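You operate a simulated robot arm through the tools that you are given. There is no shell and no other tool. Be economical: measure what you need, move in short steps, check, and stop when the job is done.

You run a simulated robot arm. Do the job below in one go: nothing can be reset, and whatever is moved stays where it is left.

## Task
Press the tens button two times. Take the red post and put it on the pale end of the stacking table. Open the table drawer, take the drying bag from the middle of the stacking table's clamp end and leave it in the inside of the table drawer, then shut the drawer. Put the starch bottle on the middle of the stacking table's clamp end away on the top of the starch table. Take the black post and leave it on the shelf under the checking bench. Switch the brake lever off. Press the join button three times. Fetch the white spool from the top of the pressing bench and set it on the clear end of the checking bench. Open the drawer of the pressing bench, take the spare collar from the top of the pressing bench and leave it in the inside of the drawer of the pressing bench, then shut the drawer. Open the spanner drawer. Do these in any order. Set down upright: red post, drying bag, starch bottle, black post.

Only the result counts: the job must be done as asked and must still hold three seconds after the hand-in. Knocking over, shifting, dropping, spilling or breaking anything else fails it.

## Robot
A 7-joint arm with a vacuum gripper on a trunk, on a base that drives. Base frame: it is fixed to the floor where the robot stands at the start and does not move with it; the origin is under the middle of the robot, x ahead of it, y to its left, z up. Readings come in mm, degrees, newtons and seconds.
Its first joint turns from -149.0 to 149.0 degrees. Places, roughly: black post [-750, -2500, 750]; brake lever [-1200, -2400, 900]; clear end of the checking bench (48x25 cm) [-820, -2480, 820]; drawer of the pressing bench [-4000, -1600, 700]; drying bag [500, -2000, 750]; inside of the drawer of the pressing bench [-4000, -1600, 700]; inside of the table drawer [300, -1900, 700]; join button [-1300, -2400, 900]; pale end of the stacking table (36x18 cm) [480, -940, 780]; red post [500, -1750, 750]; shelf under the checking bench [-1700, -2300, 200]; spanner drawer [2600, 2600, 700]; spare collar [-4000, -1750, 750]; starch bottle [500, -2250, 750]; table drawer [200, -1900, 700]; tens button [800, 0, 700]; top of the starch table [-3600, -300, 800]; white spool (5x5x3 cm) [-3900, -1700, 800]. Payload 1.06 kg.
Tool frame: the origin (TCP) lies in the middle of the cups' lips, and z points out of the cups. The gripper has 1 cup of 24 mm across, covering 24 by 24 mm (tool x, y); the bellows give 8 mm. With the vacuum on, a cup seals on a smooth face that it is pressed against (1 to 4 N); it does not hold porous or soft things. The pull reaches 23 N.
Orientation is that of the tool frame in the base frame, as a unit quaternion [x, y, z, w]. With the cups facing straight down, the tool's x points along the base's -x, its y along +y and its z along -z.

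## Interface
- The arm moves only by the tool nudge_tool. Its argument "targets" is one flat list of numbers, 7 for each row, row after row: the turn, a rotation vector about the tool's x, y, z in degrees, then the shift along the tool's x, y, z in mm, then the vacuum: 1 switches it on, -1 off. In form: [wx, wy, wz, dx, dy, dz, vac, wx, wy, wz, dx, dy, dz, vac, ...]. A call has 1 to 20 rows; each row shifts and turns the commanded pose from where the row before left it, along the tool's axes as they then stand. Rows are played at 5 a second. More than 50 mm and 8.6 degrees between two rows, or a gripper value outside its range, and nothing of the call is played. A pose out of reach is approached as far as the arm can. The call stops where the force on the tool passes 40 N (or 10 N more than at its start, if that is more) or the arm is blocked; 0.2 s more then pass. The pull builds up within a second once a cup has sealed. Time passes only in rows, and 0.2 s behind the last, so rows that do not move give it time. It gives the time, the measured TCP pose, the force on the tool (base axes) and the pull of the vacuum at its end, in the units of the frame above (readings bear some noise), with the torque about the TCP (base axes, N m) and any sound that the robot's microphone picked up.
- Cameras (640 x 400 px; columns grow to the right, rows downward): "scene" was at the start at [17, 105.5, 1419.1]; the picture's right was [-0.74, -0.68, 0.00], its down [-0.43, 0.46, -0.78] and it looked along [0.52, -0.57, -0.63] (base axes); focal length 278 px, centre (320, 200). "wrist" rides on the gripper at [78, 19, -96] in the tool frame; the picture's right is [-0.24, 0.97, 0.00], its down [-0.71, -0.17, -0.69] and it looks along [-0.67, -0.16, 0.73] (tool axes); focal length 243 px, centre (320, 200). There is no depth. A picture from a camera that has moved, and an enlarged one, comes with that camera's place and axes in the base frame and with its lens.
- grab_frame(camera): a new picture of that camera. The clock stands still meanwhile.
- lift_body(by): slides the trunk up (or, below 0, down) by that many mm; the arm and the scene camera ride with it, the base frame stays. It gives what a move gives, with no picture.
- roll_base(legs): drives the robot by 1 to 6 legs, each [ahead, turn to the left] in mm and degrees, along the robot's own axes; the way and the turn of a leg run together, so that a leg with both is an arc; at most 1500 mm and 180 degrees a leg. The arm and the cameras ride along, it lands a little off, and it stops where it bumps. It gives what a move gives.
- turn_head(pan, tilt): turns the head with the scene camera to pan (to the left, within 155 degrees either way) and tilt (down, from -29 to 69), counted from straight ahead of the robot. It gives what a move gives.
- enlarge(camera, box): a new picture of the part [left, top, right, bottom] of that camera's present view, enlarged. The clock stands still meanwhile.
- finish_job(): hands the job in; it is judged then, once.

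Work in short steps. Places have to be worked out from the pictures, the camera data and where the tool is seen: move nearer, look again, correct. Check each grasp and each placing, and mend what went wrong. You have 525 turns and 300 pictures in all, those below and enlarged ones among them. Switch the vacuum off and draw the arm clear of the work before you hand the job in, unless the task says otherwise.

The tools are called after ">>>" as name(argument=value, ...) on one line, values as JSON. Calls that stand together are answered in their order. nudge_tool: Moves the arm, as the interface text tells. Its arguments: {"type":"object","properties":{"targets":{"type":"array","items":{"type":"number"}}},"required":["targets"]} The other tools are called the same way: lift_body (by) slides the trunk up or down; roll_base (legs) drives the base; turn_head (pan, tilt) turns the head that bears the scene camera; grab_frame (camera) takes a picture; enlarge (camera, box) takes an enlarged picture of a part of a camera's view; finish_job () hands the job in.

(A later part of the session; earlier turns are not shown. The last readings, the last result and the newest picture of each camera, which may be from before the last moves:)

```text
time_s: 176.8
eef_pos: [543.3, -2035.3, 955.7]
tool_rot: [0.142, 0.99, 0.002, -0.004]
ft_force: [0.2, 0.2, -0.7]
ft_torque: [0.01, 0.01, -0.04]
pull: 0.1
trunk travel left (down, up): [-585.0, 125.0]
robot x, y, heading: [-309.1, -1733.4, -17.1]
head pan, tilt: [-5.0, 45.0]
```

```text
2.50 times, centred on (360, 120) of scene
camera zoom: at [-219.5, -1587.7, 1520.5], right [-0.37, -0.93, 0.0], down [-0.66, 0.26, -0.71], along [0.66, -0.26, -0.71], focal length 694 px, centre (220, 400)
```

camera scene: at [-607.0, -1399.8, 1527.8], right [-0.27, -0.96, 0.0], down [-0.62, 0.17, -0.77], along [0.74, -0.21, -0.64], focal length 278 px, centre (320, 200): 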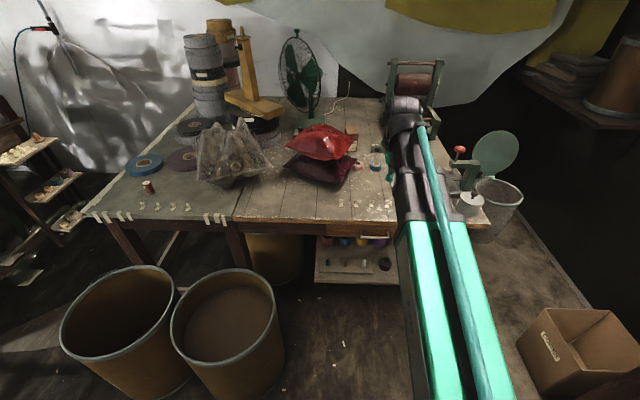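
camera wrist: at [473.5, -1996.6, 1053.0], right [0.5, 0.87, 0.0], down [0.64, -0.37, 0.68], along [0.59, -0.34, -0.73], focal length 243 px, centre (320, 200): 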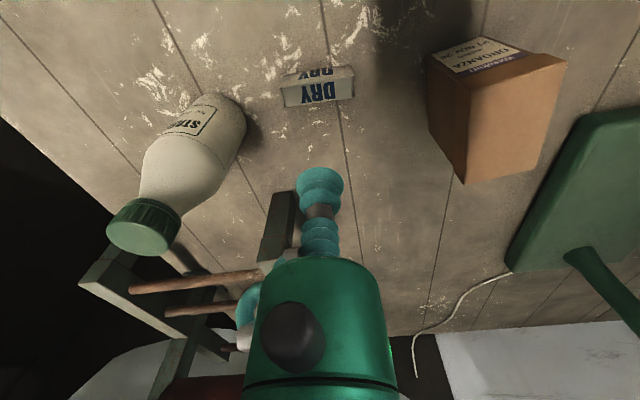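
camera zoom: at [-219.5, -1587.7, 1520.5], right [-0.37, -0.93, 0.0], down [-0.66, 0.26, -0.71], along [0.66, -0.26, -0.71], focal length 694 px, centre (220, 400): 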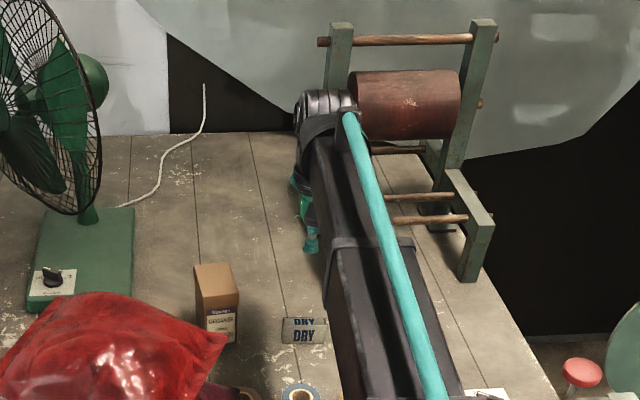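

>>> enlarge(camera="wrist", box=[240, 40, 400, 140])

```text
4.00 times, centred on (320, 90) of wrist
camera zoom: at [473.5, -1996.6, 1053.0], right [0.5, 0.87, 0.0], down [0.64, -0.37, 0.68], along [0.59, -0.34, -0.73], focal length 970 px, centre (320, 640)
```

zoom: 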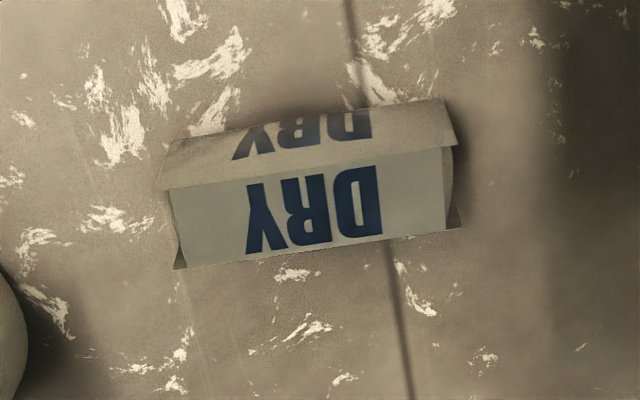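

The bag's top looks narrow (~18-20 mm) vs the 24 mm cup; I need a more oblique close view to judge its shape.

>>> nudge_tool(targets=[0, 0, 0, 45, 0, 10, -1, 0, 0, 0, 45, 0, 10, -1, 0, 0, 0, 45, 0, 10, -1, 0, 0, 0, 0, 0, 35, -1, 0, 0, 0, 0, 0, 0, -1])

>>> grab_frame(camera="wrist")

```text
time_s: 177.9
eef_pos: [413.6, -2000.1, 892.3]
tool_rot: [0.142, 0.99, 0.001, -0.004]
ft_force: [-0.1, 0.5, -0.8]
ft_torque: [-0.01, 0.0, 0.0]
pull: 0.1
trunk travel left (down, up): [-585.0, 125.0]
robot x, y, heading: [-304.4, -1729.5, -17.0]
head pan, tilt: [-5.0, 45.0]
```

```text
233 pictures are left
camera wrist: at [343.9, -1959.4, 989.3], right [0.5, 0.87, 0.0], down [0.64, -0.37, 0.68], along [0.59, -0.34, -0.73], focal length 243 px, centre (320, 200)
```

wrist: 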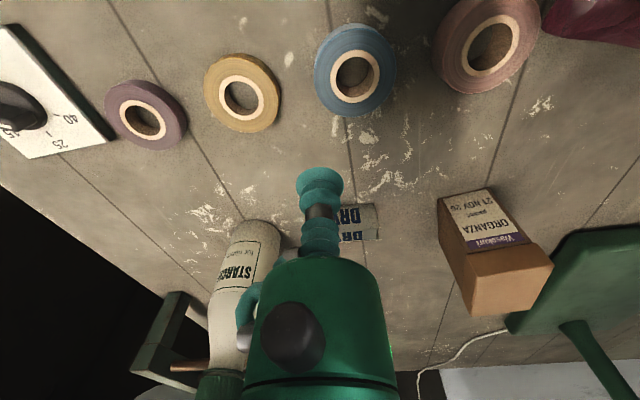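

>>> nudge_tool(targets=[0, 0, 0, 0, 40, 0, -1, 0, 0, 0, 0, 40, 0, -1, 0, 0, 0, 0, 0, 0, -1])

>>> enlarge(camera="wrist", box=[160, 130, 400, 280])

```text
time_s: 178.8
eef_pos: [435.2, -1921.2, 890.8]
tool_rot: [0.143, 0.99, 0.002, -0.005]
ft_force: [-0.4, 0.3, 0.1]
ft_torque: [0.0, 0.03, 0.0]
pull: 0.1
trunk travel left (down, up): [-585.0, 125.0]
robot x, y, heading: [-302.0, -1732.9, -16.9]
head pan, tilt: [-5.0, 45.0]
```

```text
2.67 times, centred on (280, 205) of wrist
camera zoom: at [366.3, -1881.8, 988.8], right [0.5, 0.87, 0.0], down [0.64, -0.37, 0.68], along [0.59, -0.34, -0.73], focal length 647 px, centre (427, 187)
```

zoom: 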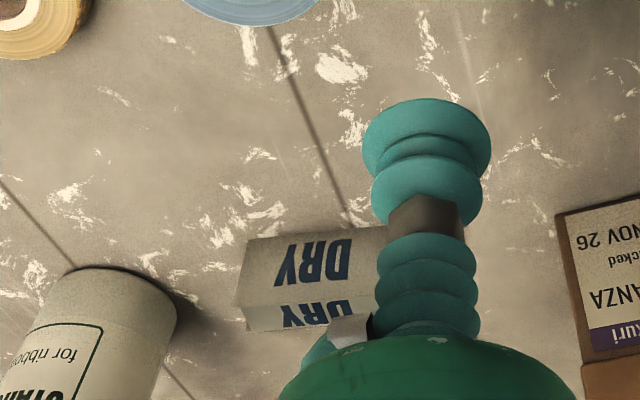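

The bag's top is ~22 mm deep; I'll try it. Position over the top centre (539,-2036) and inspect from near.

>>> nudge_tool(targets=[0, 0, 0, 0, 0, -40, -1, 0, 0, 0, -44.3, -10, 0, -1, 0, 0, 0, -44.3, -20, 0, -1, 0, 0, 0, -44.3, -20, 0, -1, 0, 0, 0, 0, -30, 0, -1, 0, 0, 0, 0, 0, 40, -1, 0, 0, 0, 0, 0, 35, -1, 0, 0, 0, 0, 0, 0, -1])

>>> enlarge(camera="wrist", box=[200, 60, 440, 210])

```text
time_s: 180.6
eef_pos: [539.4, -2036.5, 854.4]
tool_rot: [0.143, 0.99, 0.001, -0.004]
ft_force: [1.0, 0.4, 0.1]
ft_torque: [-0.02, 0.01, 0.0]
pull: 0.1
trunk travel left (down, up): [-585.0, 125.0]
robot x, y, heading: [-302.7, -1730.1, -16.8]
head pan, tilt: [-5.0, 45.0]
```

```text
2.67 times, centred on (320, 135) of wrist
camera zoom: at [470.5, -1996.4, 951.9], right [0.5, 0.87, 0.0], down [0.64, -0.37, 0.68], along [0.59, -0.34, -0.73], focal length 647 px, centre (320, 373)
```

zoom: 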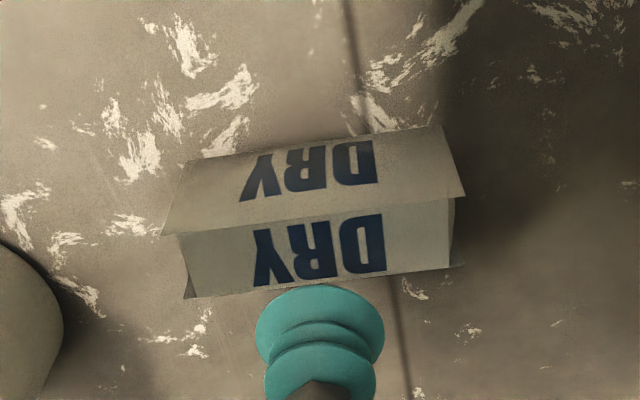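

The top is only ~16 mm deep, but I'll try one gentle press on it before resorting to the front face.

>>> nudge_tool(targets=[0, 0, 0, 0, 0, 18, 1, 0, 0, 0, 0, 0, 4, 1, 0, 0, 0, 0, 0, 2, 1, 0, 0, 0, 0, 0, 0, 1, 0, 0, 0, 0, 0, 0, 1])

>>> enlarge(camera="wrist", box=[200, 60, 440, 210])

```text
time_s: 181.8
eef_pos: [538.9, -2035.6, 830.4]
tool_rot: [0.143, 0.99, 0.001, -0.005]
ft_force: [0.0, 0.0, -0.6]
ft_torque: [-0.01, 0.01, 0.02]
pull: 0.0
trunk travel left (down, up): [-585.0, 125.0]
robot x, y, heading: [-303.5, -1734.3, -16.9]
head pan, tilt: [-5.0, 45.0]
```

```text
2.67 times, centred on (320, 135) of wrist
camera zoom: at [470.6, -1996.1, 928.4], right [0.5, 0.87, 0.0], down [0.64, -0.37, 0.68], along [0.59, -0.34, -0.73], focal length 647 px, centre (320, 373)
```

zoom: 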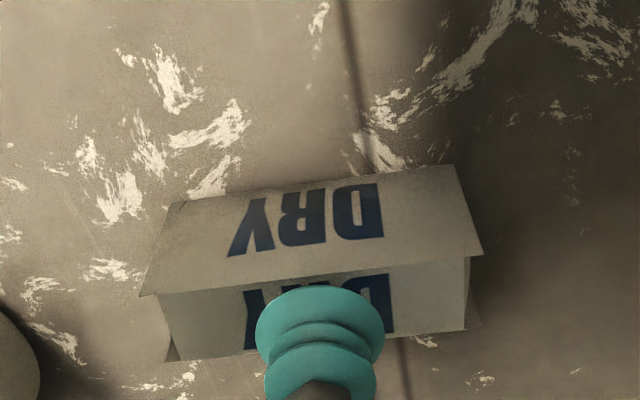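

No contact yet; the top is nearer z≈819. Continue down.

>>> nudge_tool(targets=[0, 0, 0, 0, 0, 7, 1, 0, 0, 0, 0, 0, 3, 1, 0, 0, 0, 0, 0, 2, 1, 0, 0, 0, 0, 0, 0, 1, 0, 0, 0, 0, 0, 0, 1])

```text
time_s: 182.9
eef_pos: [538.7, -2035.7, 818.7]
tool_rot: [0.143, 0.99, 0.001, -0.004]
ft_force: [-1.0, 1.0, 2.8]
ft_torque: [-0.02, -0.05, -0.03]
pull: 22.9
trunk travel left (down, up): [-585.0, 125.0]
robot x, y, heading: [-304.6, -1731.4, -16.9]
head pan, tilt: [-5.0, 45.0]
```

It sealed on the top. Lift and move to a temporary free spot near the table's front edge, about (259,-1608).

>>> nudge_tool(targets=[0, 0, 0, 0, 0, -10, 1, 0, 0, 0, 0, 0, -40, 1, 0, 0, 0, 0, 0, -45, 1, 0, 0, 0, 0, 0, -45, 1, 0, 0, 0, 0, 0, -45, 1, 0, 0, 0, 0, 0, -15, 1, 0, 0, 0, 0, 0, 0, 1])

>>> turn_head(pan=10, tilt=55)

>>> grab_frame(camera="scene")

```text
time_s: 184.6
eef_pos: [540.9, -2035.8, 1019.8]
tool_rot: [0.143, 0.99, 0.002, -0.005]
ft_force: [-0.5, -0.1, -0.6]
ft_torque: [-0.01, 0.02, 0.02]
pull: 22.7
trunk travel left (down, up): [-585.0, 125.0]
robot x, y, heading: [-306.6, -1730.3, -16.9]
head pan, tilt: [-5.0, 45.0]
```

```text
time_s: 185.3
eef_pos: [540.5, -2036.5, 1019.0]
tool_rot: [0.143, 0.99, 0.001, -0.005]
ft_force: [-0.5, 0.6, -0.8]
ft_torque: [-0.04, -0.01, -0.01]
pull: 22.6
trunk travel left (down, up): [-585.0, 125.0]
robot x, y, heading: [-308.9, -1733.6, -16.9]
head pan, tilt: [10.0, 55.0]
```

```text
229 pictures are left
camera scene: at [-223.5, -1566.1, 1507.1], right [-0.12, -0.99, 0.0], down [-0.81, 0.1, -0.57], along [0.57, -0.07, -0.82], focal length 278 px, centre (320, 200)
```

scene: 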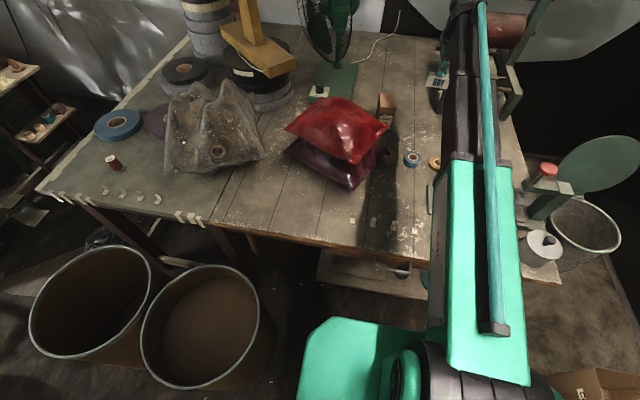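

Traverse to the temporary spot, which is clear, then lower.

>>> nudge_tool(targets=[0, 0, 0, 35.8, 29.8, 0, 1, 0, 0, 0, 35.8, 29.8, 0, 1, 0, 0, 0, 35.8, 29.8, 0, 1, 0, 0, 0, 35.8, 29.8, 0, 1, 0, 0, 0, 35.8, 29.8, 0, 1, 0, 0, 0, 35.8, 29.8, 0, 1, 0, 0, 0, 35.8, 29.8, 0, 1, 0, 0, 0, 35.8, 29.8, 0, 1, 0, 0, 0, 35.8, 29.8, 0, 1, 0, 0, 0, 35.8, 29.8, 0, 1, 0, 0, 0, 35.8, 29.8, 0, 1, 0, 0, 0, 0, 0, 45, 1, 0, 0, 0, 0, 0, 45, 1, 0, 0, 0, 0, 0, 45, 1, 0, 0, 0, 0, 0, 30, 1, 0, 0, 0, 0, 0, 20, 1, 0, 0, 0, 0, 0, 0, 1])

>>> grab_frame(camera="wrist")

```text
time_s: 188.9
eef_pos: [254.7, -1610.1, 838.4]
tool_rot: [0.142, 0.99, 0.002, -0.004]
ft_force: [-0.2, -0.1, -0.3]
ft_torque: [0.0, 0.0, -0.04]
pull: 23.0
trunk travel left (down, up): [-585.0, 125.0]
robot x, y, heading: [-304.3, -1730.9, -16.7]
head pan, tilt: [10.0, 55.0]
```

```text
228 pictures are left
camera wrist: at [185.5, -1570.7, 935.6], right [0.5, 0.87, 0.0], down [0.64, -0.37, 0.68], along [0.59, -0.34, -0.73], focal length 243 px, centre (320, 200)
```

wrist: 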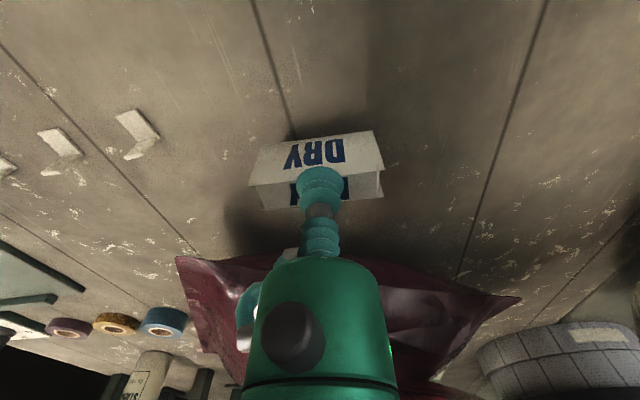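

>>> nudge_tool(targets=[0, 0, 0, 0, 0, 14, 1, 0, 0, 0, 0, 0, 3, 1, 0, 0, 0, 0, 0, 2, 1, 0, 0, 0, 0, 0, 0, 1])

```text
time_s: 189.9
eef_pos: [254.4, -1610.8, 819.9]
tool_rot: [0.143, 0.99, 0.001, -0.004]
ft_force: [-0.7, -0.2, 2.7]
ft_torque: [0.0, -0.06, 0.06]
pull: 23.1
trunk travel left (down, up): [-585.0, 125.0]
robot x, y, heading: [-307.3, -1732.2, -16.7]
head pan, tilt: [10.0, 55.0]
```

Contact. Release, rise, and back off 380 mm to face the drawer.

>>> nudge_tool(targets=[0, 0, 0, 0, 0, 0, -1, 0, 0, 0, 0, 0, 0, -1, 0, 0, 0, 0, 0, 0, -1, 0, 0, 0, 0, 0, -5, -1, 0, 0, 0, 0, 0, -25, -1, 0, 0, 0, 0, 0, -45, -1, 0, 0, 0, 0, 0, -45, -1, 0, 0, 0, 0, 0, -45, -1, 0, 0, 0, -30, 0, -30, -1, 0, 0, 0, -30, 0, 0, -1])

>>> roll_base(legs=[[-400, 0]])

>>> turn_head(pan=-5, tilt=40)

>>> enlarge(camera="scene", box=[200, 120, 520, 320])

```text
time_s: 192.1
eef_pos: [314.0, -1627.9, 1013.5]
tool_rot: [0.143, 0.99, 0.001, -0.004]
ft_force: [0.1, 0.6, -0.2]
ft_torque: [-0.02, 0.0, 0.0]
pull: 0.1
trunk travel left (down, up): [-585.0, 125.0]
robot x, y, heading: [-302.6, -1728.6, -17.1]
head pan, tilt: [10.0, 55.0]
```

```text
time_s: 194.6
eef_pos: [-69.1, -1512.5, 1014.2]
tool_rot: [0.143, 0.99, 0.001, -0.004]
ft_force: [0.4, -0.1, -0.7]
ft_torque: [0.02, 0.0, 0.0]
pull: 0.1
trunk travel left (down, up): [-585.0, 125.0]
robot x, y, heading: [-688.2, -1618.4, -17.0]
head pan, tilt: [10.0, 55.0]
```

```text
time_s: 195.4
eef_pos: [-69.8, -1511.3, 1014.2]
tool_rot: [0.143, 0.99, 0.001, -0.004]
ft_force: [-0.1, -0.1, -0.3]
ft_torque: [0.01, 0.03, 0.01]
pull: 0.2
trunk travel left (down, up): [-585.0, 125.0]
robot x, y, heading: [-685.6, -1618.5, -16.9]
head pan, tilt: [-5.0, 40.0]
```

```text
2.00 times, centred on (360, 220) of scene
camera zoom: at [-598.1, -1473.4, 1527.7], right [-0.37, -0.93, 0.0], down [-0.6, 0.24, -0.77], along [0.71, -0.28, -0.64], focal length 555 px, centre (240, 160)
```

zoom: 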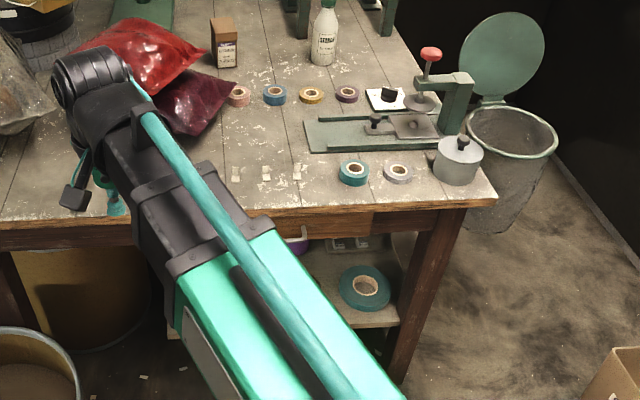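

The arm hides the drawer. I'll back up a bit more, extend and turn the tool horizontal towards the drawer front, then look with the wrist camera.

>>> roll_base(legs=[[-160, 0]])

>>> nudge_tool(targets=[0, 0, 0, -45, 0, 0, -1, 0, 0, 0, -45, 0, 0, -1, 0, 0, 0, -45, 0, 0, -1, 0, -8.18, 0, 0, 0, 0, -1, 0, -8.18, 0, 0, 0, 0, -1, 0, -8.18, 0, 0, 0, 0, -1, 0, -8.18, 0, 0, 0, 0, -1, 0, -8.18, 0, 0, 0, 0, -1, 0, -8.18, 0, 0, 0, 0, -1, 0, -8.18, 0, 0, 0, 0, -1, 0, -8.18, 0, 0, 0, 0, -1, 0, -8.18, 0, 0, 0, 0, -1, 0, -8.18, 0, 0, 0, 0, -1, 0, -8.18, 0, 0, 0, 0, -1, 0, 0, 0, 0, 0, 0, -1])

>>> grab_frame(camera="wrist")

```text
time_s: 196.8
eef_pos: [-221.6, -1467.6, 1013.2]
tool_rot: [0.144, 0.99, 0.001, -0.004]
ft_force: [-0.1, -0.6, -0.3]
ft_torque: [-0.02, -0.03, -0.01]
pull: 0.0
trunk travel left (down, up): [-585.0, 125.0]
robot x, y, heading: [-838.5, -1569.2, -16.8]
head pan, tilt: [-5.0, 40.0]
```

```text
time_s: 200.0
eef_pos: [-91.0, -1504.8, 1011.9]
tool_rot: [0.102, 0.703, -0.1, 0.697]
ft_force: [-0.3, 0.6, 0.2]
ft_torque: [0.02, 0.01, 0.0]
pull: 0.1
trunk travel left (down, up): [-585.0, 125.0]
robot x, y, heading: [-841.8, -1570.3, -16.9]
head pan, tilt: [-5.0, 40.0]
```

```text
226 pictures are left
camera wrist: at [-179.4, -1459.1, 935.8], right [0.28, 0.93, 0.24], down [-0.7, 0.03, 0.71], along [0.66, -0.36, 0.66], focal length 243 px, centre (320, 200)
```

wrist: 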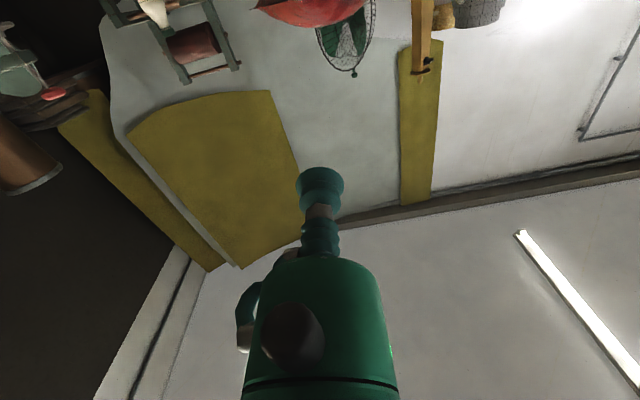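

Tool is horizontal. Lower it to drawer height and look.

>>> nudge_tool(targets=[0, 0, 0, 39.6, -16.4, 0, -1, 0, 0, 0, 39.6, -16.4, 0, -1, 0, 0, 0, 39.6, -16.4, 0, -1, 0, 0, 0, 39.6, -16.4, 0, -1, 0, 0, 0, 39.6, -16.4, 0, -1, 0, 0, 0, 39.6, -16.4, 0, -1, 0, 0, 0, 39.6, -16.4, 0, -1, 0, 0, 0, 0, 0, 0, -1])

>>> grab_frame(camera="wrist")

>>> turn_head(pan=-15, tilt=38)

>>> grab_frame(camera="scene")

```text
time_s: 201.8
eef_pos: [-127.5, -1613.3, 734.9]
tool_rot: [0.103, 0.703, -0.1, 0.697]
ft_force: [-0.5, -0.2, -0.4]
ft_torque: [-0.04, 0.0, 0.0]
pull: 0.0
trunk travel left (down, up): [-585.0, 125.0]
robot x, y, heading: [-840.9, -1569.2, -17.0]
head pan, tilt: [-5.0, 40.0]
```

```text
225 pictures are left
camera wrist: at [-214.0, -1567.1, 658.3], right [0.28, 0.93, 0.24], down [-0.7, 0.03, 0.71], along [0.66, -0.36, 0.66], focal length 243 px, centre (320, 200)
```

wrist: 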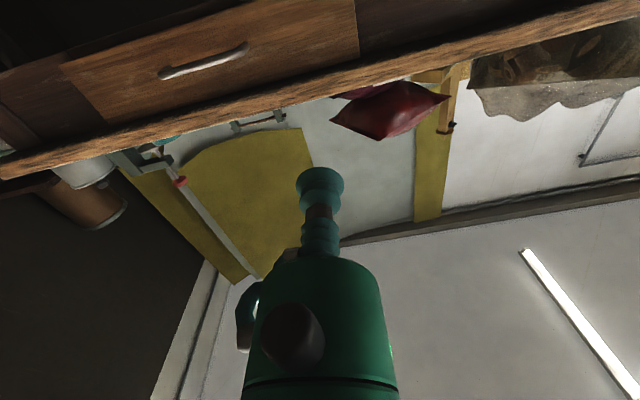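

```text
time_s: 202.5
eef_pos: [-127.0, -1612.1, 734.5]
tool_rot: [0.103, 0.703, -0.101, 0.697]
ft_force: [0.5, 0.7, -0.3]
ft_torque: [-0.01, -0.03, -0.04]
pull: 0.0
trunk travel left (down, up): [-585.0, 125.0]
robot x, y, heading: [-839.0, -1569.7, -16.8]
head pan, tilt: [-15.0, 38.0]
```

```text
224 pictures are left
camera scene: at [-756.3, -1441.0, 1530.8], right [-0.53, -0.85, 0.0], down [-0.52, 0.33, -0.79], along [0.67, -0.42, -0.62], focal length 278 px, centre (320, 200)
```

scene: 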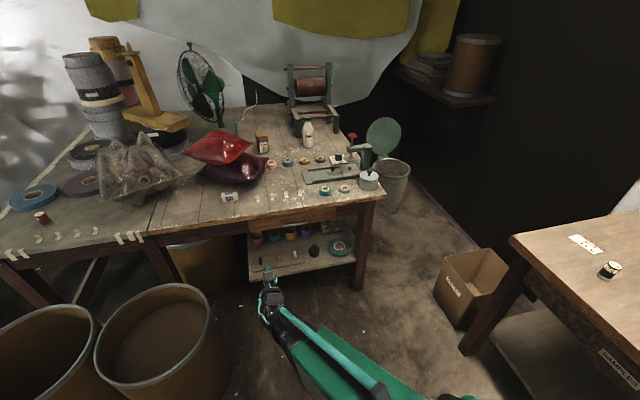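

Drawer front is clear: I'll aim at the plain area left of the handle, ~26 mm lower than now, and approach to ~35 mm.

>>> nudge_tool(targets=[0, 0, 0, 26, -18, 0, -1, 0, 0, 0, 0, 0, 45, -1, 0, 0, 0, 0, 0, 45, -1, 0, 0, 0, 0, 0, 45, -1, 0, 0, 0, 0, 0, 45, -1, 0, 0, 0, 0, 0, 30, -1, 0, 0, 0, 0, 0, 0, -1])

>>> grab_frame(camera="wrist")

```text
time_s: 204.1
eef_pos: [68.9, -1690.7, 707.2]
tool_rot: [0.102, 0.703, -0.1, 0.697]
ft_force: [0.2, -0.5, -0.4]
ft_torque: [0.01, -0.03, -0.01]
pull: 0.0
trunk travel left (down, up): [-585.0, 125.0]
robot x, y, heading: [-841.1, -1572.0, -16.8]
head pan, tilt: [-15.0, 38.0]
```

```text
223 pictures are left
camera wrist: at [-17.9, -1644.9, 631.1], right [0.28, 0.93, 0.24], down [-0.7, 0.03, 0.71], along [0.66, -0.36, 0.66], focal length 243 px, centre (320, 200)
```

wrist: 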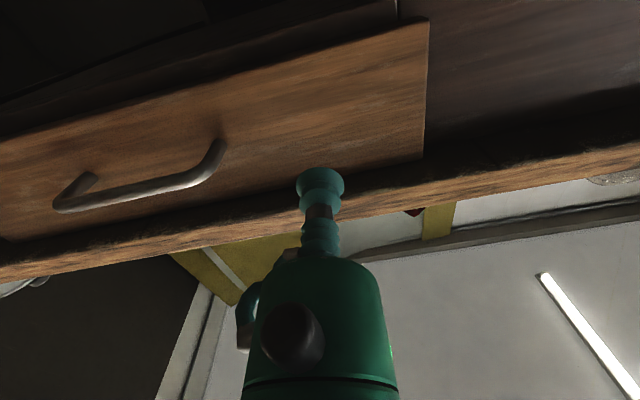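

Slightly lower by 12 mm and advance to contact with vacuum on.

>>> nudge_tool(targets=[0, 0, 0, 12, 0, 10, 1, 0, 0, 0, 0, 0, 10, 1, 0, 0, 0, 0, 0, 5, 1, 0, 0, 0, 0, 0, 0, 1])

>>> grab_frame(camera="wrist")

```text
time_s: 205.1
eef_pos: [92.9, -1698.2, 694.4]
tool_rot: [0.103, 0.702, -0.101, 0.697]
ft_force: [0.3, -0.4, 0.4]
ft_torque: [-0.01, -0.02, 0.01]
pull: 0.1
trunk travel left (down, up): [-585.0, 125.0]
robot x, y, heading: [-844.4, -1569.9, -17.0]
head pan, tilt: [-15.0, 38.0]
```

```text
222 pictures are left
camera wrist: at [5.9, -1652.0, 618.7], right [0.28, 0.93, 0.24], down [-0.7, 0.03, 0.71], along [0.66, -0.36, 0.66], focal length 243 px, centre (320, 200)
```

wrist: 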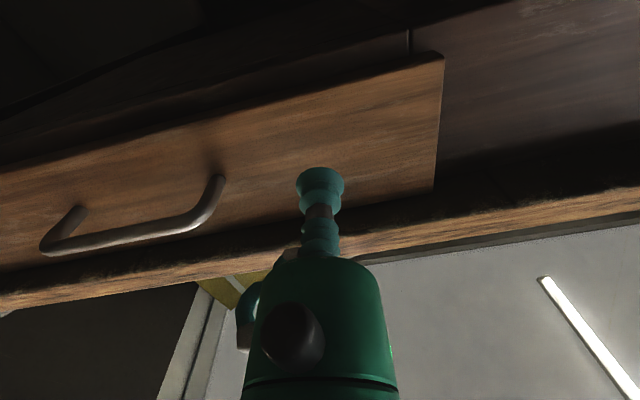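

Centred on the panel. Keep advancing gently.

>>> nudge_tool(targets=[0, 0, 0, 0, 0, 6, 1, 0, 0, 0, 0, 0, 4, 1, 0, 0, 0, 0, 0, 3, 1, 0, 0, 0, 0, 0, 0, 1])

```text
time_s: 206.1
eef_pos: [104.3, -1700.9, 694.4]
tool_rot: [0.103, 0.702, -0.101, 0.697]
ft_force: [0.7, 0.0, 0.0]
ft_torque: [0.02, -0.03, -0.02]
pull: 0.0
trunk travel left (down, up): [-585.0, 125.0]
robot x, y, heading: [-840.9, -1569.2, -17.2]
head pan, tilt: [-15.0, 38.0]
```

>>> nudge_tool(targets=[0, 0, 0, 0, 0, 4, 1, 0, 0, 0, 0, 0, 3, 1, 0, 0, 0, 0, 0, 0, 1])

>>> nudge_tool(targets=[0, 0, 0, 0, 0, 3, 1, 0, 0, 0, 0, 0, 0, 1])

>>> nudge_tool(targets=[0, 0, 0, 0, 0, 3, 1, 0, 0, 0, 0, 0, 0, 1])

```text
time_s: 206.9
eef_pos: [112.0, -1703.3, 694.2]
tool_rot: [0.102, 0.703, -0.1, 0.697]
ft_force: [0.9, 0.1, 0.2]
ft_torque: [0.0, 0.02, 0.02]
pull: 0.1
trunk travel left (down, up): [-585.0, 125.0]
robot x, y, heading: [-843.6, -1568.4, -16.9]
head pan, tilt: [-15.0, 38.0]
```

```text
time_s: 207.5
eef_pos: [114.8, -1703.8, 695.0]
tool_rot: [0.102, 0.703, -0.099, 0.696]
ft_force: [0.3, 0.6, 0.3]
ft_torque: [0.02, 0.0, -0.02]
pull: 0.2
trunk travel left (down, up): [-585.0, 125.0]
robot x, y, heading: [-841.2, -1571.7, -16.9]
head pan, tilt: [-15.0, 38.0]
```

```text
time_s: 208.1
eef_pos: [119.6, -1705.1, 694.6]
tool_rot: [0.102, 0.703, -0.1, 0.697]
ft_force: [0.2, 0.3, 0.3]
ft_torque: [-0.01, 0.01, -0.03]
pull: 0.0
trunk travel left (down, up): [-585.0, 125.0]
robot x, y, heading: [-843.1, -1571.4, -16.9]
head pan, tilt: [-15.0, 38.0]
```

>>> grab_frame(camera="wrist")

```text
221 pictures are left
camera wrist: at [30.8, -1659.4, 618.1], right [0.28, 0.93, 0.24], down [-0.7, 0.03, 0.71], along [0.66, -0.36, 0.66], focal length 243 px, centre (320, 200)
```

wrist: 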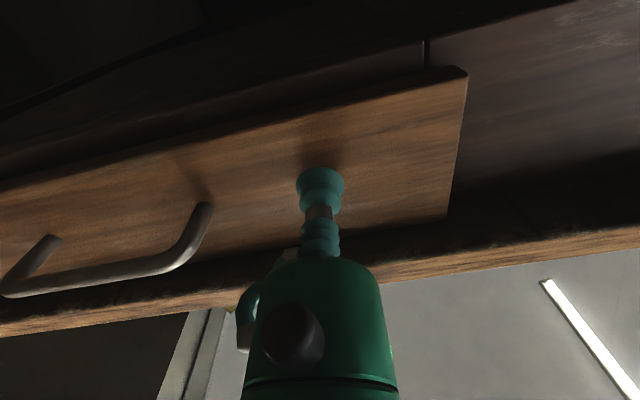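

>>> nudge_tool(targets=[0, 0, 0, 0, 0, 4, 1, 0, 0, 0, 0, 0, 3, 1, 0, 0, 0, 0, 0, 0, 1])

>>> nudge_tool(targets=[0, 0, 0, 0, 0, 3, 1, 0, 0, 0, 0, 0, 0, 1])

>>> nudge_tool(targets=[0, 0, 0, 0, 0, 3, 1, 0, 0, 0, 0, 0, 0, 1])

```text
time_s: 208.9
eef_pos: [125.1, -1707.2, 694.4]
tool_rot: [0.102, 0.703, -0.1, 0.697]
ft_force: [1.2, 1.3, -0.2]
ft_torque: [0.01, -0.08, -0.17]
pull: 23.0
trunk travel left (down, up): [-585.0, 125.0]
robot x, y, heading: [-841.2, -1566.2, -16.9]
head pan, tilt: [-15.0, 38.0]
```

```text
time_s: 209.5
eef_pos: [126.9, -1706.7, 695.3]
tool_rot: [0.102, 0.703, -0.099, 0.696]
ft_force: [-17.0, 3.8, -4.5]
ft_torque: [-0.04, -0.11, -0.1]
pull: 23.2
trunk travel left (down, up): [-585.0, 125.0]
robot x, y, heading: [-845.2, -1569.4, -16.9]
head pan, tilt: [-15.0, 38.0]
```

```text
time_s: 210.1
eef_pos: [130.5, -1708.3, 695.2]
tool_rot: [0.102, 0.702, -0.1, 0.697]
ft_force: [-15.8, 4.0, -5.9]
ft_torque: [-0.02, -0.15, -0.13]
pull: 22.9
trunk travel left (down, up): [-585.0, 125.0]
robot x, y, heading: [-844.8, -1569.1, -16.8]
head pan, tilt: [-15.0, 38.0]
```

Sealed on the drawer front. Pull back gently 60 mm first.

>>> nudge_tool(targets=[0, 0, 0, 0, 0, -5, 1, 0, 0, 0, 0, 0, -8, 1, 0, 0, 0, 0, 0, -10, 1, 0, 0, 0, 0, 0, -10, 1, 0, 0, 0, 0, 0, -10, 1, 0, 0, 0, 0, 0, -10, 1, 0, 0, 0, 0, 0, -10, 1, 0, 0, 0, 0, 0, 0, 1])

```text
time_s: 211.9
eef_pos: [70.8, -1690.0, 694.3]
tool_rot: [0.102, 0.703, -0.1, 0.697]
ft_force: [2.0, 9.3, -2.4]
ft_torque: [-0.01, -0.09, -0.15]
pull: 23.1
trunk travel left (down, up): [-585.0, 125.0]
robot x, y, heading: [-840.7, -1563.9, -16.8]
head pan, tilt: [-15.0, 38.0]
```

It's opening; a slight lateral drift, so I'll add a small left correction and pull further.

>>> nudge_tool(targets=[0, 0, 0, 0, 1.5, -10, 1, 0, 0, 0, 0, 0.3, -14, 1, 0, 0, 0, 0, 0.3, -14, 1, 0, 0, 0, 0, 0.3, -14, 1, 0, 0, 0, 0, 0.3, -14, 1, 0, 0, 0, 0, 0.3, -14, 1, 0, 0, 0, 0, 0.3, -14, 1, 0, 0, 0, 0, 0.3, -14, 1, 0, 0, 0, 0, 0, 0, 1])

>>> turn_head(pan=-10, tilt=45)

>>> grab_frame(camera="scene")

```text
time_s: 213.9
eef_pos: [-32.5, -1656.8, 695.7]
tool_rot: [0.102, 0.704, -0.1, 0.696]
ft_force: [-0.9, 2.4, -6.8]
ft_torque: [0.0, -0.16, -0.09]
pull: 23.0
trunk travel left (down, up): [-585.0, 125.0]
robot x, y, heading: [-842.7, -1570.2, -16.9]
head pan, tilt: [-15.0, 38.0]
```

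```text
time_s: 214.6
eef_pos: [-33.1, -1657.3, 695.8]
tool_rot: [0.102, 0.703, -0.1, 0.697]
ft_force: [-0.7, -0.2, -7.7]
ft_torque: [-0.05, -0.15, -0.11]
pull: 22.2
trunk travel left (down, up): [-585.0, 125.0]
robot x, y, heading: [-837.5, -1571.2, -16.9]
head pan, tilt: [-10.0, 45.0]
```

```text
220 pictures are left
camera scene: at [-756.4, -1432.3, 1520.5], right [-0.45, -0.89, 0.0], down [-0.63, 0.32, -0.71], along [0.63, -0.32, -0.71], focal length 278 px, centre (320, 200)
```

scene: 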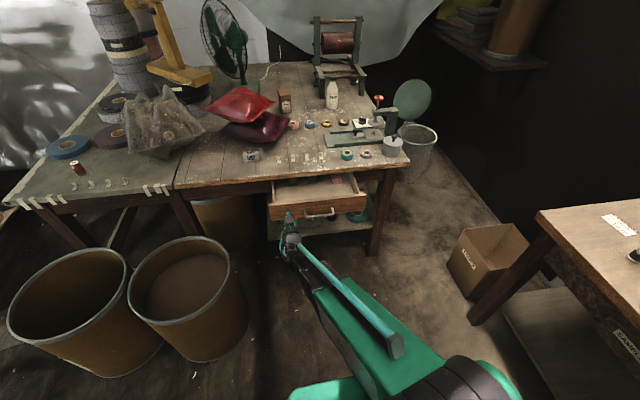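

Drawer is open ~170 mm. Pull another 60 mm for room.

>>> nudge_tool(targets=[0, 0, 0, 0, 0.3, -14, 1, 0, 0, 0, 0, 0.3, -14, 1, 0, 0, 0, 0, 0.3, -14, 1, 0, 0, 0, 0, 0.3, -14, 1, 0, 0, 0, 0, 0, 0, 1])

>>> enlarge(camera="scene", box=[220, 130, 420, 260])

```text
time_s: 215.8
eef_pos: [-85.7, -1640.1, 695.4]
tool_rot: [0.102, 0.703, -0.1, 0.697]
ft_force: [-0.5, 1.4, -4.7]
ft_torque: [0.06, -0.14, -0.11]
pull: 23.0
trunk travel left (down, up): [-585.0, 125.0]
robot x, y, heading: [-843.1, -1568.1, -17.0]
head pan, tilt: [-10.0, 45.0]
```

```text
3.08 times, centred on (320, 195) of scene
camera zoom: at [-756.8, -1432.0, 1520.5], right [-0.45, -0.89, 0.0], down [-0.63, 0.32, -0.71], along [0.63, -0.32, -0.71], focal length 854 px, centre (320, 215)
```

zoom: 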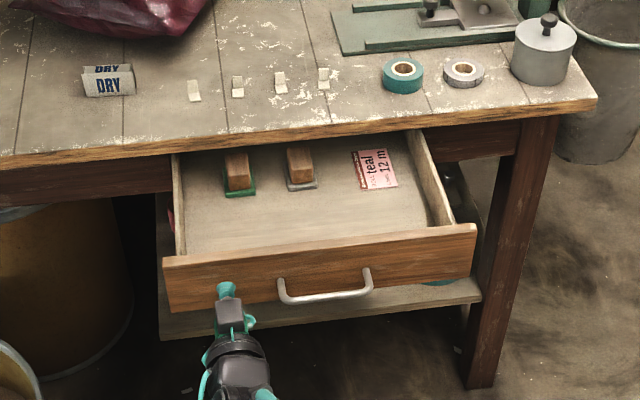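

Wide open, with a clear front area inside. Release, retract, raise and turn the tool down again.

>>> nudge_tool(targets=[0, 0, 0, 0, 0, 0, -1, 0, 0, 0, 0, 0, 0, -1, 0, 0, 0, 0, 0, 0, -1, 0, 0, 0, 0, 0, -10, -1, 0, 0, 0, 0, 0, -30, -1, 0, 0, 0, -45, 0, 0, -1, 0, 0, 0, -45, 0, 0, -1, 0, 0, 0, -45, 0, 0, -1, 0, 0, 0, -45, 0, 0, -1, 0, 0, 0, -45, 0, 0, -1, 0, 0, 0, -45, 0, 0, -1])

>>> nudge_tool(targets=[0, 8.18, 0, 0, 0, 0, -1, 0, 8.18, 0, 0, 0, 0, -1, 0, 8.18, 0, 0, 0, 0, -1, 0, 8.18, 0, 0, 0, 0, -1, 0, 8.18, 0, 0, 0, 0, -1, 0, 8.18, 0, 0, 0, 0, -1, 0, 8.18, 0, 0, 0, 0, -1, 0, 8.18, 0, 0, 0, 0, -1, 0, 8.18, 0, 0, 0, 0, -1, 0, 8.18, 0, 0, 0, 0, -1, 0, 8.18, 0, 0, 0, 0, -1, 0, 0, 0, 0, 0, 0, -1])

>>> roll_base(legs=[[190, 0]])

```text
time_s: 218.2
eef_pos: [-121.6, -1630.1, 967.2]
tool_rot: [0.102, 0.702, -0.1, 0.697]
ft_force: [-0.5, 0.0, 0.1]
ft_torque: [-0.02, 0.01, 0.03]
pull: 0.1
trunk travel left (down, up): [-585.0, 125.0]
robot x, y, heading: [-836.4, -1569.6, -16.8]
head pan, tilt: [-10.0, 45.0]
```

```text
time_s: 220.8
eef_pos: [-122.1, -1629.9, 966.1]
tool_rot: [0.143, 0.99, 0.001, -0.005]
ft_force: [1.2, -0.9, -0.7]
ft_torque: [0.01, 0.02, -0.02]
pull: 0.1
trunk travel left (down, up): [-585.0, 125.0]
robot x, y, heading: [-839.8, -1567.5, -17.1]
head pan, tilt: [-10.0, 45.0]
```

```text
time_s: 222.3
eef_pos: [60.4, -1683.8, 965.3]
tool_rot: [0.143, 0.99, 0.001, -0.004]
ft_force: [-0.6, -0.8, -0.4]
ft_torque: [0.02, 0.03, -0.03]
pull: 0.0
trunk travel left (down, up): [-585.0, 125.0]
robot x, y, heading: [-660.6, -1625.8, -16.6]
head pan, tilt: [-10.0, 45.0]
```

Move over the bag and check.

>>> nudge_tool(targets=[0, 0, 0, -33, 25, 0, -1, 0, 0, 0, -33, 25, 0, -1, 0, 0, 0, -33, 25, 0, -1, 0, 0, 0, -33, 25, 0, -1, 0, 0, 0, -33, 25, 0, -1, 0, 0, 0, 0, 0, 45, -1, 0, 0, 0, 0, 0, 45, -1, 0, 0, 0, 0, 0, 15, -1, 0, 0, 0, 0, 0, 0, -1])

>>> enlarge(camera="wrist", box=[200, 60, 440, 210])

```text
time_s: 224.3
eef_pos: [253.0, -1609.6, 859.5]
tool_rot: [0.142, 0.99, 0.002, -0.005]
ft_force: [-0.1, 0.8, 0.5]
ft_torque: [0.0, 0.05, 0.02]
pull: 0.1
trunk travel left (down, up): [-585.0, 125.0]
robot x, y, heading: [-658.1, -1628.6, -16.5]
head pan, tilt: [-10.0, 45.0]
```

```text
2.67 times, centred on (320, 135) of wrist
camera zoom: at [184.0, -1570.1, 957.8], right [0.5, 0.87, 0.0], down [0.64, -0.37, 0.68], along [0.59, -0.34, -0.73], focal length 647 px, centre (320, 373)
```

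zoom: 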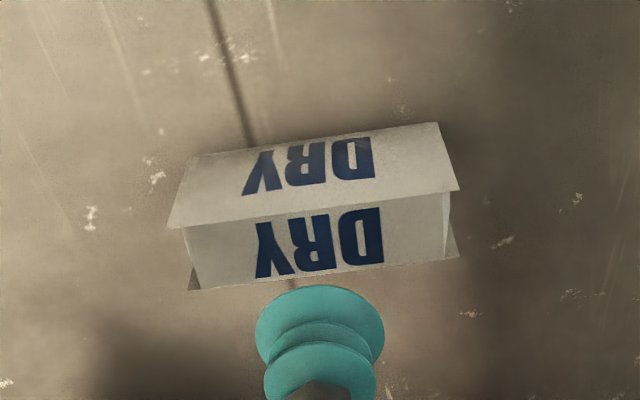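

Same alignment as the earlier successful grasp. Descend and seal.

>>> nudge_tool(targets=[0, 0, 0, 0, 0, 25, 1, 0, 0, 0, 0, 0, 10, 1, 0, 0, 0, 0, 0, 4, 1, 0, 0, 0, 0, 0, 2, 1, 0, 0, 0, 0, 0, 0, 1, 0, 0, 0, 0, 0, 0, 1])

```text
time_s: 225.8
eef_pos: [253.5, -1610.3, 819.1]
tool_rot: [0.142, 0.99, 0.002, -0.004]
ft_force: [0.2, 1.2, 0.7]
ft_torque: [0.02, -0.01, -0.01]
pull: 0.1
trunk travel left (down, up): [-585.0, 125.0]
robot x, y, heading: [-655.5, -1627.0, -16.6]
head pan, tilt: [-10.0, 45.0]
```

>>> nudge_tool(targets=[0, 0, 0, 0, 0, 2, 1, 0, 0, 0, 0, 0, 1, 1, 0, 0, 0, 0, 0, 0, 1, 0, 0, 0, 0, 0, 0, 1])

```text
time_s: 226.8
eef_pos: [254.2, -1610.0, 816.7]
tool_rot: [0.143, 0.99, 0.001, -0.004]
ft_force: [-0.3, -0.9, 1.9]
ft_torque: [0.01, -0.03, 0.0]
pull: 0.0
trunk travel left (down, up): [-585.0, 125.0]
robot x, y, heading: [-657.2, -1622.0, -16.6]
head pan, tilt: [-10.0, 45.0]
```

>>> nudge_tool(targets=[0, 0, 0, 0, 0, 1.5, 1, 0, 0, 0, 0, 0, 0, 1, 0, 0, 0, 0, 0, 0, 1])

>>> enlarge(camera="wrist", box=[200, 60, 440, 210])

```text
time_s: 227.6
eef_pos: [253.2, -1610.0, 815.1]
tool_rot: [0.143, 0.99, 0.002, -0.005]
ft_force: [-1.1, 0.4, 3.8]
ft_torque: [-0.02, 0.01, 0.0]
pull: 0.1
trunk travel left (down, up): [-585.0, 125.0]
robot x, y, heading: [-655.4, -1625.6, -16.9]
head pan, tilt: [-10.0, 45.0]
```

```text
2.67 times, centred on (320, 135) of wrist
camera zoom: at [184.1, -1570.0, 912.6], right [0.5, 0.87, 0.0], down [0.64, -0.37, 0.68], along [0.59, -0.34, -0.73], focal length 647 px, centre (320, 373)
```

zoom: 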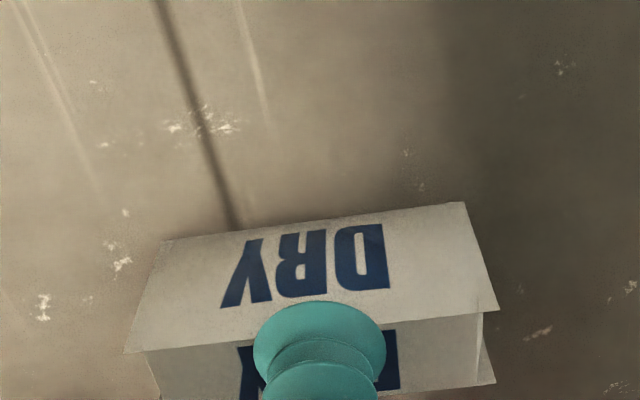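

The cup sits on the near edge; shift 8 mm forward and press again.

>>> nudge_tool(targets=[0, 0, 0, 0, 0, -10, 1, 0, 0, 0, -8, 0, 0, 1, 0, 0, 0, 0, 0, 6, 1, 0, 0, 0, 0, 0, 3, 1, 0, 0, 0, 0, 0, 0, 1, 0, 0, 0, 0, 0, 0, 1])

```text
time_s: 228.9
eef_pos: [261.0, -1612.7, 818.8]
tool_rot: [0.143, 0.99, 0.003, -0.003]
ft_force: [0.8, 0.0, 12.5]
ft_torque: [-0.01, -0.07, -0.02]
pull: 22.7
trunk travel left (down, up): [-585.0, 125.0]
robot x, y, heading: [-657.8, -1623.0, -16.8]
head pan, tilt: [-10.0, 45.0]
```

Sealed. Lift and carry it over the open drawer.

>>> nudge_tool(targets=[0, 0, 0, 0, 0, -10, 1, 0, 0, 0, 0, 0, -40, 1, 0, 0, 0, 0, 0, -45, 1, 0, 0, 0, 0, 0, -45, 1, 0, 0, 0, 24.4, -29.3, 0, 1, 0, 0, 0, 24.4, -29.3, 0, 1, 0, 0, 0, 24.4, -29.3, 0, 1, 0, 0, 0, 24.4, -29.3, 0, 1, 0, 0, 0, 24.4, -29.3, 0, 1, 0, 0, 0, 24.4, -29.3, 0, 1, 0, 0, 0, 24.4, -29.3, 0, 1, 0, 0, 0, 24.4, -29.3, 0, 1, 0, 0, 0, 24.4, -29.3, 0, 1, 0, 0, 0, 0, 0, 0, 1])

>>> grab_frame(camera="wrist")

>>> turn_head(pan=0, tilt=45)

>>> grab_frame(camera="scene")

```text
time_s: 231.9
eef_pos: [-22.2, -1804.4, 956.8]
tool_rot: [0.142, 0.99, 0.002, -0.004]
ft_force: [0.2, 0.4, -0.5]
ft_torque: [0.01, 0.01, 0.01]
pull: 22.9
trunk travel left (down, up): [-585.0, 125.0]
robot x, y, heading: [-657.1, -1630.3, -16.7]
head pan, tilt: [-10.0, 45.0]
```

```text
216 pictures are left
camera wrist: at [-91.6, -1764.3, 1054.2], right [0.5, 0.87, 0.0], down [0.64, -0.37, 0.68], along [0.59, -0.34, -0.73], focal length 243 px, centre (320, 200)
```

wrist: 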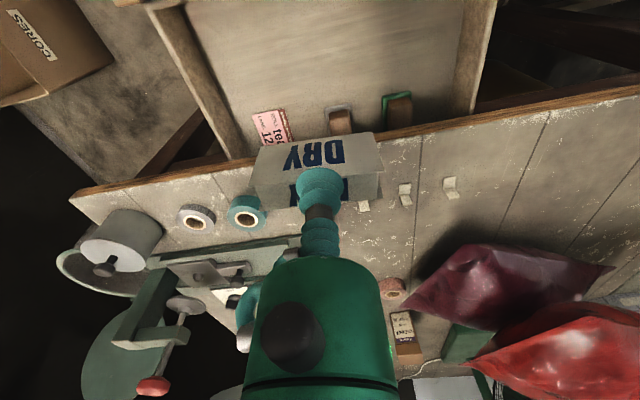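

```text
time_s: 232.7
eef_pos: [-21.4, -1803.7, 956.4]
tool_rot: [0.143, 0.99, 0.002, -0.004]
ft_force: [-0.1, -0.3, -0.1]
ft_torque: [0.0, -0.01, 0.0]
pull: 23.2
trunk travel left (down, up): [-585.0, 125.0]
robot x, y, heading: [-657.1, -1622.3, -16.9]
head pan, tilt: [0.0, 45.0]
```

```text
215 pictures are left
camera scene: at [-569.2, -1474.5, 1520.5], right [-0.29, -0.96, 0.0], down [-0.68, 0.2, -0.71], along [0.68, -0.2, -0.71], focal length 278 px, centre (320, 200)
```

scene: 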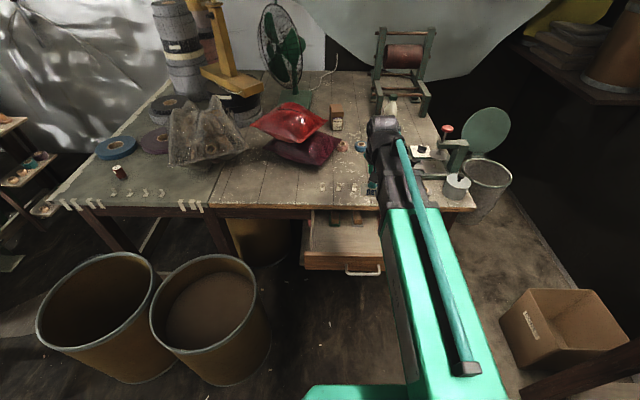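

Well placed over the clear floor of the drawer. Lower to z≈745, check, then continue.

>>> nudge_tool(targets=[0, 0, 0, 0, 0, 45, 1, 0, 0, 0, 0, 0, 45, 1, 0, 0, 0, 0, 0, 45, 1, 0, 0, 0, 0, 0, 45, 1, 0, 0, 0, 0, 0, 30, 1, 0, 0, 0, 0, 0, 0, 1])

>>> grab_frame(camera="wrist")

```text
time_s: 234.1
eef_pos: [-24.3, -1803.2, 745.7]
tool_rot: [0.143, 0.99, 0.001, -0.004]
ft_force: [0.8, -0.2, 0.2]
ft_torque: [0.01, 0.02, -0.02]
pull: 0.1
trunk travel left (down, up): [-585.0, 125.0]
robot x, y, heading: [-654.9, -1627.6, -16.6]
head pan, tilt: [0.0, 45.0]
```

```text
214 pictures are left
camera wrist: at [-93.4, -1763.4, 844.1], right [0.5, 0.87, 0.0], down [0.64, -0.37, 0.68], along [0.59, -0.34, -0.73], focal length 243 px, centre (320, 200)
```

wrist: 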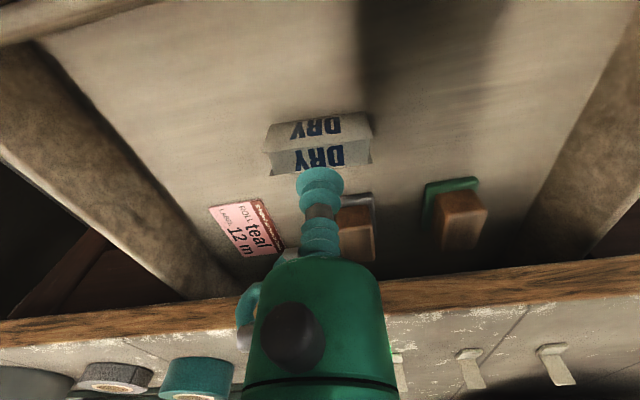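

The bag let go early, but it seems to have landed upright in the drawer. Zoom to confirm.

>>> nudge_tool(targets=[0, 0, 0, 0, 0, -40, -1, 0, 0, 0, 0, 0, -45, -1, 0, 0, 0, 0, 0, -45, -1, 0, 0, 0, 0, 0, 0, -1])

>>> enlarge(camera="wrist", box=[200, 20, 440, 170])

```text
time_s: 235.1
eef_pos: [-23.4, -1804.2, 878.0]
tool_rot: [0.143, 0.99, 0.002, -0.004]
ft_force: [0.4, 0.4, 0.3]
ft_torque: [0.02, 0.01, 0.0]
pull: 0.1
trunk travel left (down, up): [-585.0, 125.0]
robot x, y, heading: [-658.3, -1626.9, -16.5]
head pan, tilt: [0.0, 45.0]
```

```text
2.67 times, centred on (320, 95) of wrist
camera zoom: at [-93.1, -1764.4, 975.6], right [0.5, 0.87, 0.0], down [0.64, -0.37, 0.68], along [0.59, -0.34, -0.73], focal length 647 px, centre (320, 480)
```

zoom: 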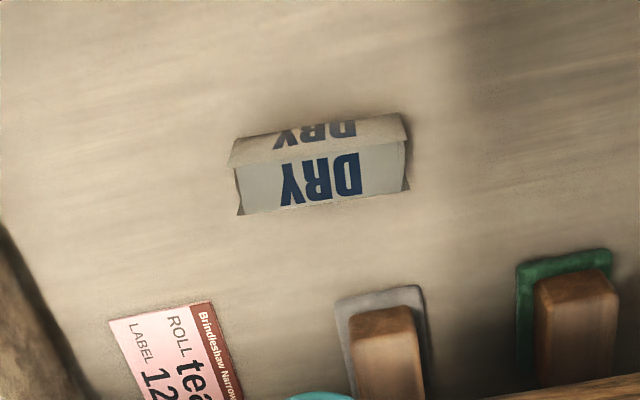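

The bag stands upright in the drawer. Now back off and set the tool horizontal to push the drawer shut.

>>> nudge_tool(targets=[0, 0, 0, 0, 0, -45, -1, 0, 0, 0, 0, 0, -45, -1, 0, 0, 0, 0, 50, 0, -1, 0, 0, 0, 0, 50, 0, -1, 0, 0, 0, 0, 45, 0, -1, 0, 0, 0, 0, 0, 0, -1])

>>> roll_base(legs=[[-220, 0]])

>>> nudge_tool(targets=[0, -8.18, 0, 0, 0, 0, -1, 0, -8.18, 0, 0, 0, 0, -1, 0, -8.18, 0, 0, 0, 0, -1, 0, -8.18, 0, 0, 0, 0, -1, 0, -8.18, 0, 0, 0, 0, -1, 0, -8.18, 0, 0, 0, 0, -1, 0, -8.18, 0, 0, 0, 0, -1, 0, -8.18, 0, 0, 0, 0, -1, 0, -8.18, 0, 0, 0, 0, -1, 0, -8.18, 0, 0, 0, 0, -1, 0, -8.18, 0, 0, 0, 0, -1, 0, 0, 0, 0, 0, 0, -1])

```text
time_s: 236.5
eef_pos: [17.1, -1663.6, 966.2]
tool_rot: [0.143, 0.99, 0.001, -0.005]
ft_force: [-0.3, -0.3, 0.1]
ft_torque: [-0.02, -0.01, 0.02]
pull: 0.0
trunk travel left (down, up): [-585.0, 125.0]
robot x, y, heading: [-657.3, -1622.0, -16.8]
head pan, tilt: [0.0, 45.0]
```

```text
time_s: 238.2
eef_pos: [-191.8, -1601.6, 966.4]
tool_rot: [0.143, 0.99, 0.001, -0.005]
ft_force: [0.4, 0.0, 0.5]
ft_torque: [0.02, -0.02, -0.02]
pull: 0.1
trunk travel left (down, up): [-585.0, 125.0]
robot x, y, heading: [-865.0, -1560.5, -16.9]
head pan, tilt: [0.0, 45.0]
```

```text
time_s: 240.8
eef_pos: [-160.8, -1600.0, 964.3]
tool_rot: [0.102, 0.702, -0.1, 0.697]
ft_force: [0.7, 0.1, 0.4]
ft_torque: [0.0, -0.03, 0.03]
pull: 0.1
out of reach, approached as far as the arm can: row 7, 8, 9
trunk travel left (down, up): [-585.0, 125.0]
robot x, y, heading: [-869.4, -1560.8, -16.6]
head pan, tilt: [0.0, 45.0]
```

>>> nudge_tool(targets=[0, 0, 0, 45, 0, 0, -1, 0, 0, 0, 45, 0, 0, -1, 0, 0, 0, 45, 0, 0, -1, 0, 0, 0, 45, 0, 0, -1, 0, 0, 0, 45, 0, 0, -1, 0, 0, 0, 45, 0, 0, -1, 0, 0, 0, 0, 0, 0, -1])

>>> grab_frame(camera="wrist")

```text
time_s: 242.3
eef_pos: [-162.4, -1598.3, 695.2]
tool_rot: [0.103, 0.703, -0.1, 0.697]
ft_force: [0.1, 0.2, -1.1]
ft_torque: [-0.01, 0.02, 0.0]
pull: 0.1
trunk travel left (down, up): [-585.0, 125.0]
robot x, y, heading: [-866.5, -1561.3, -16.9]
head pan, tilt: [0.0, 45.0]
```

```text
212 pictures are left
camera wrist: at [-249.4, -1552.3, 618.3], right [0.28, 0.93, 0.24], down [-0.7, 0.03, 0.71], along [0.66, -0.36, 0.66], focal length 243 px, centre (320, 200)
```

wrist: 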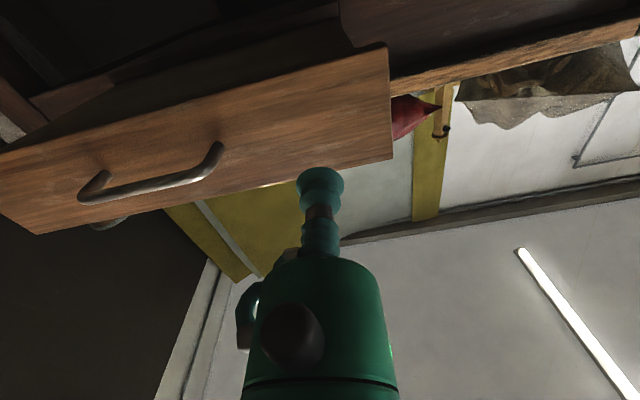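

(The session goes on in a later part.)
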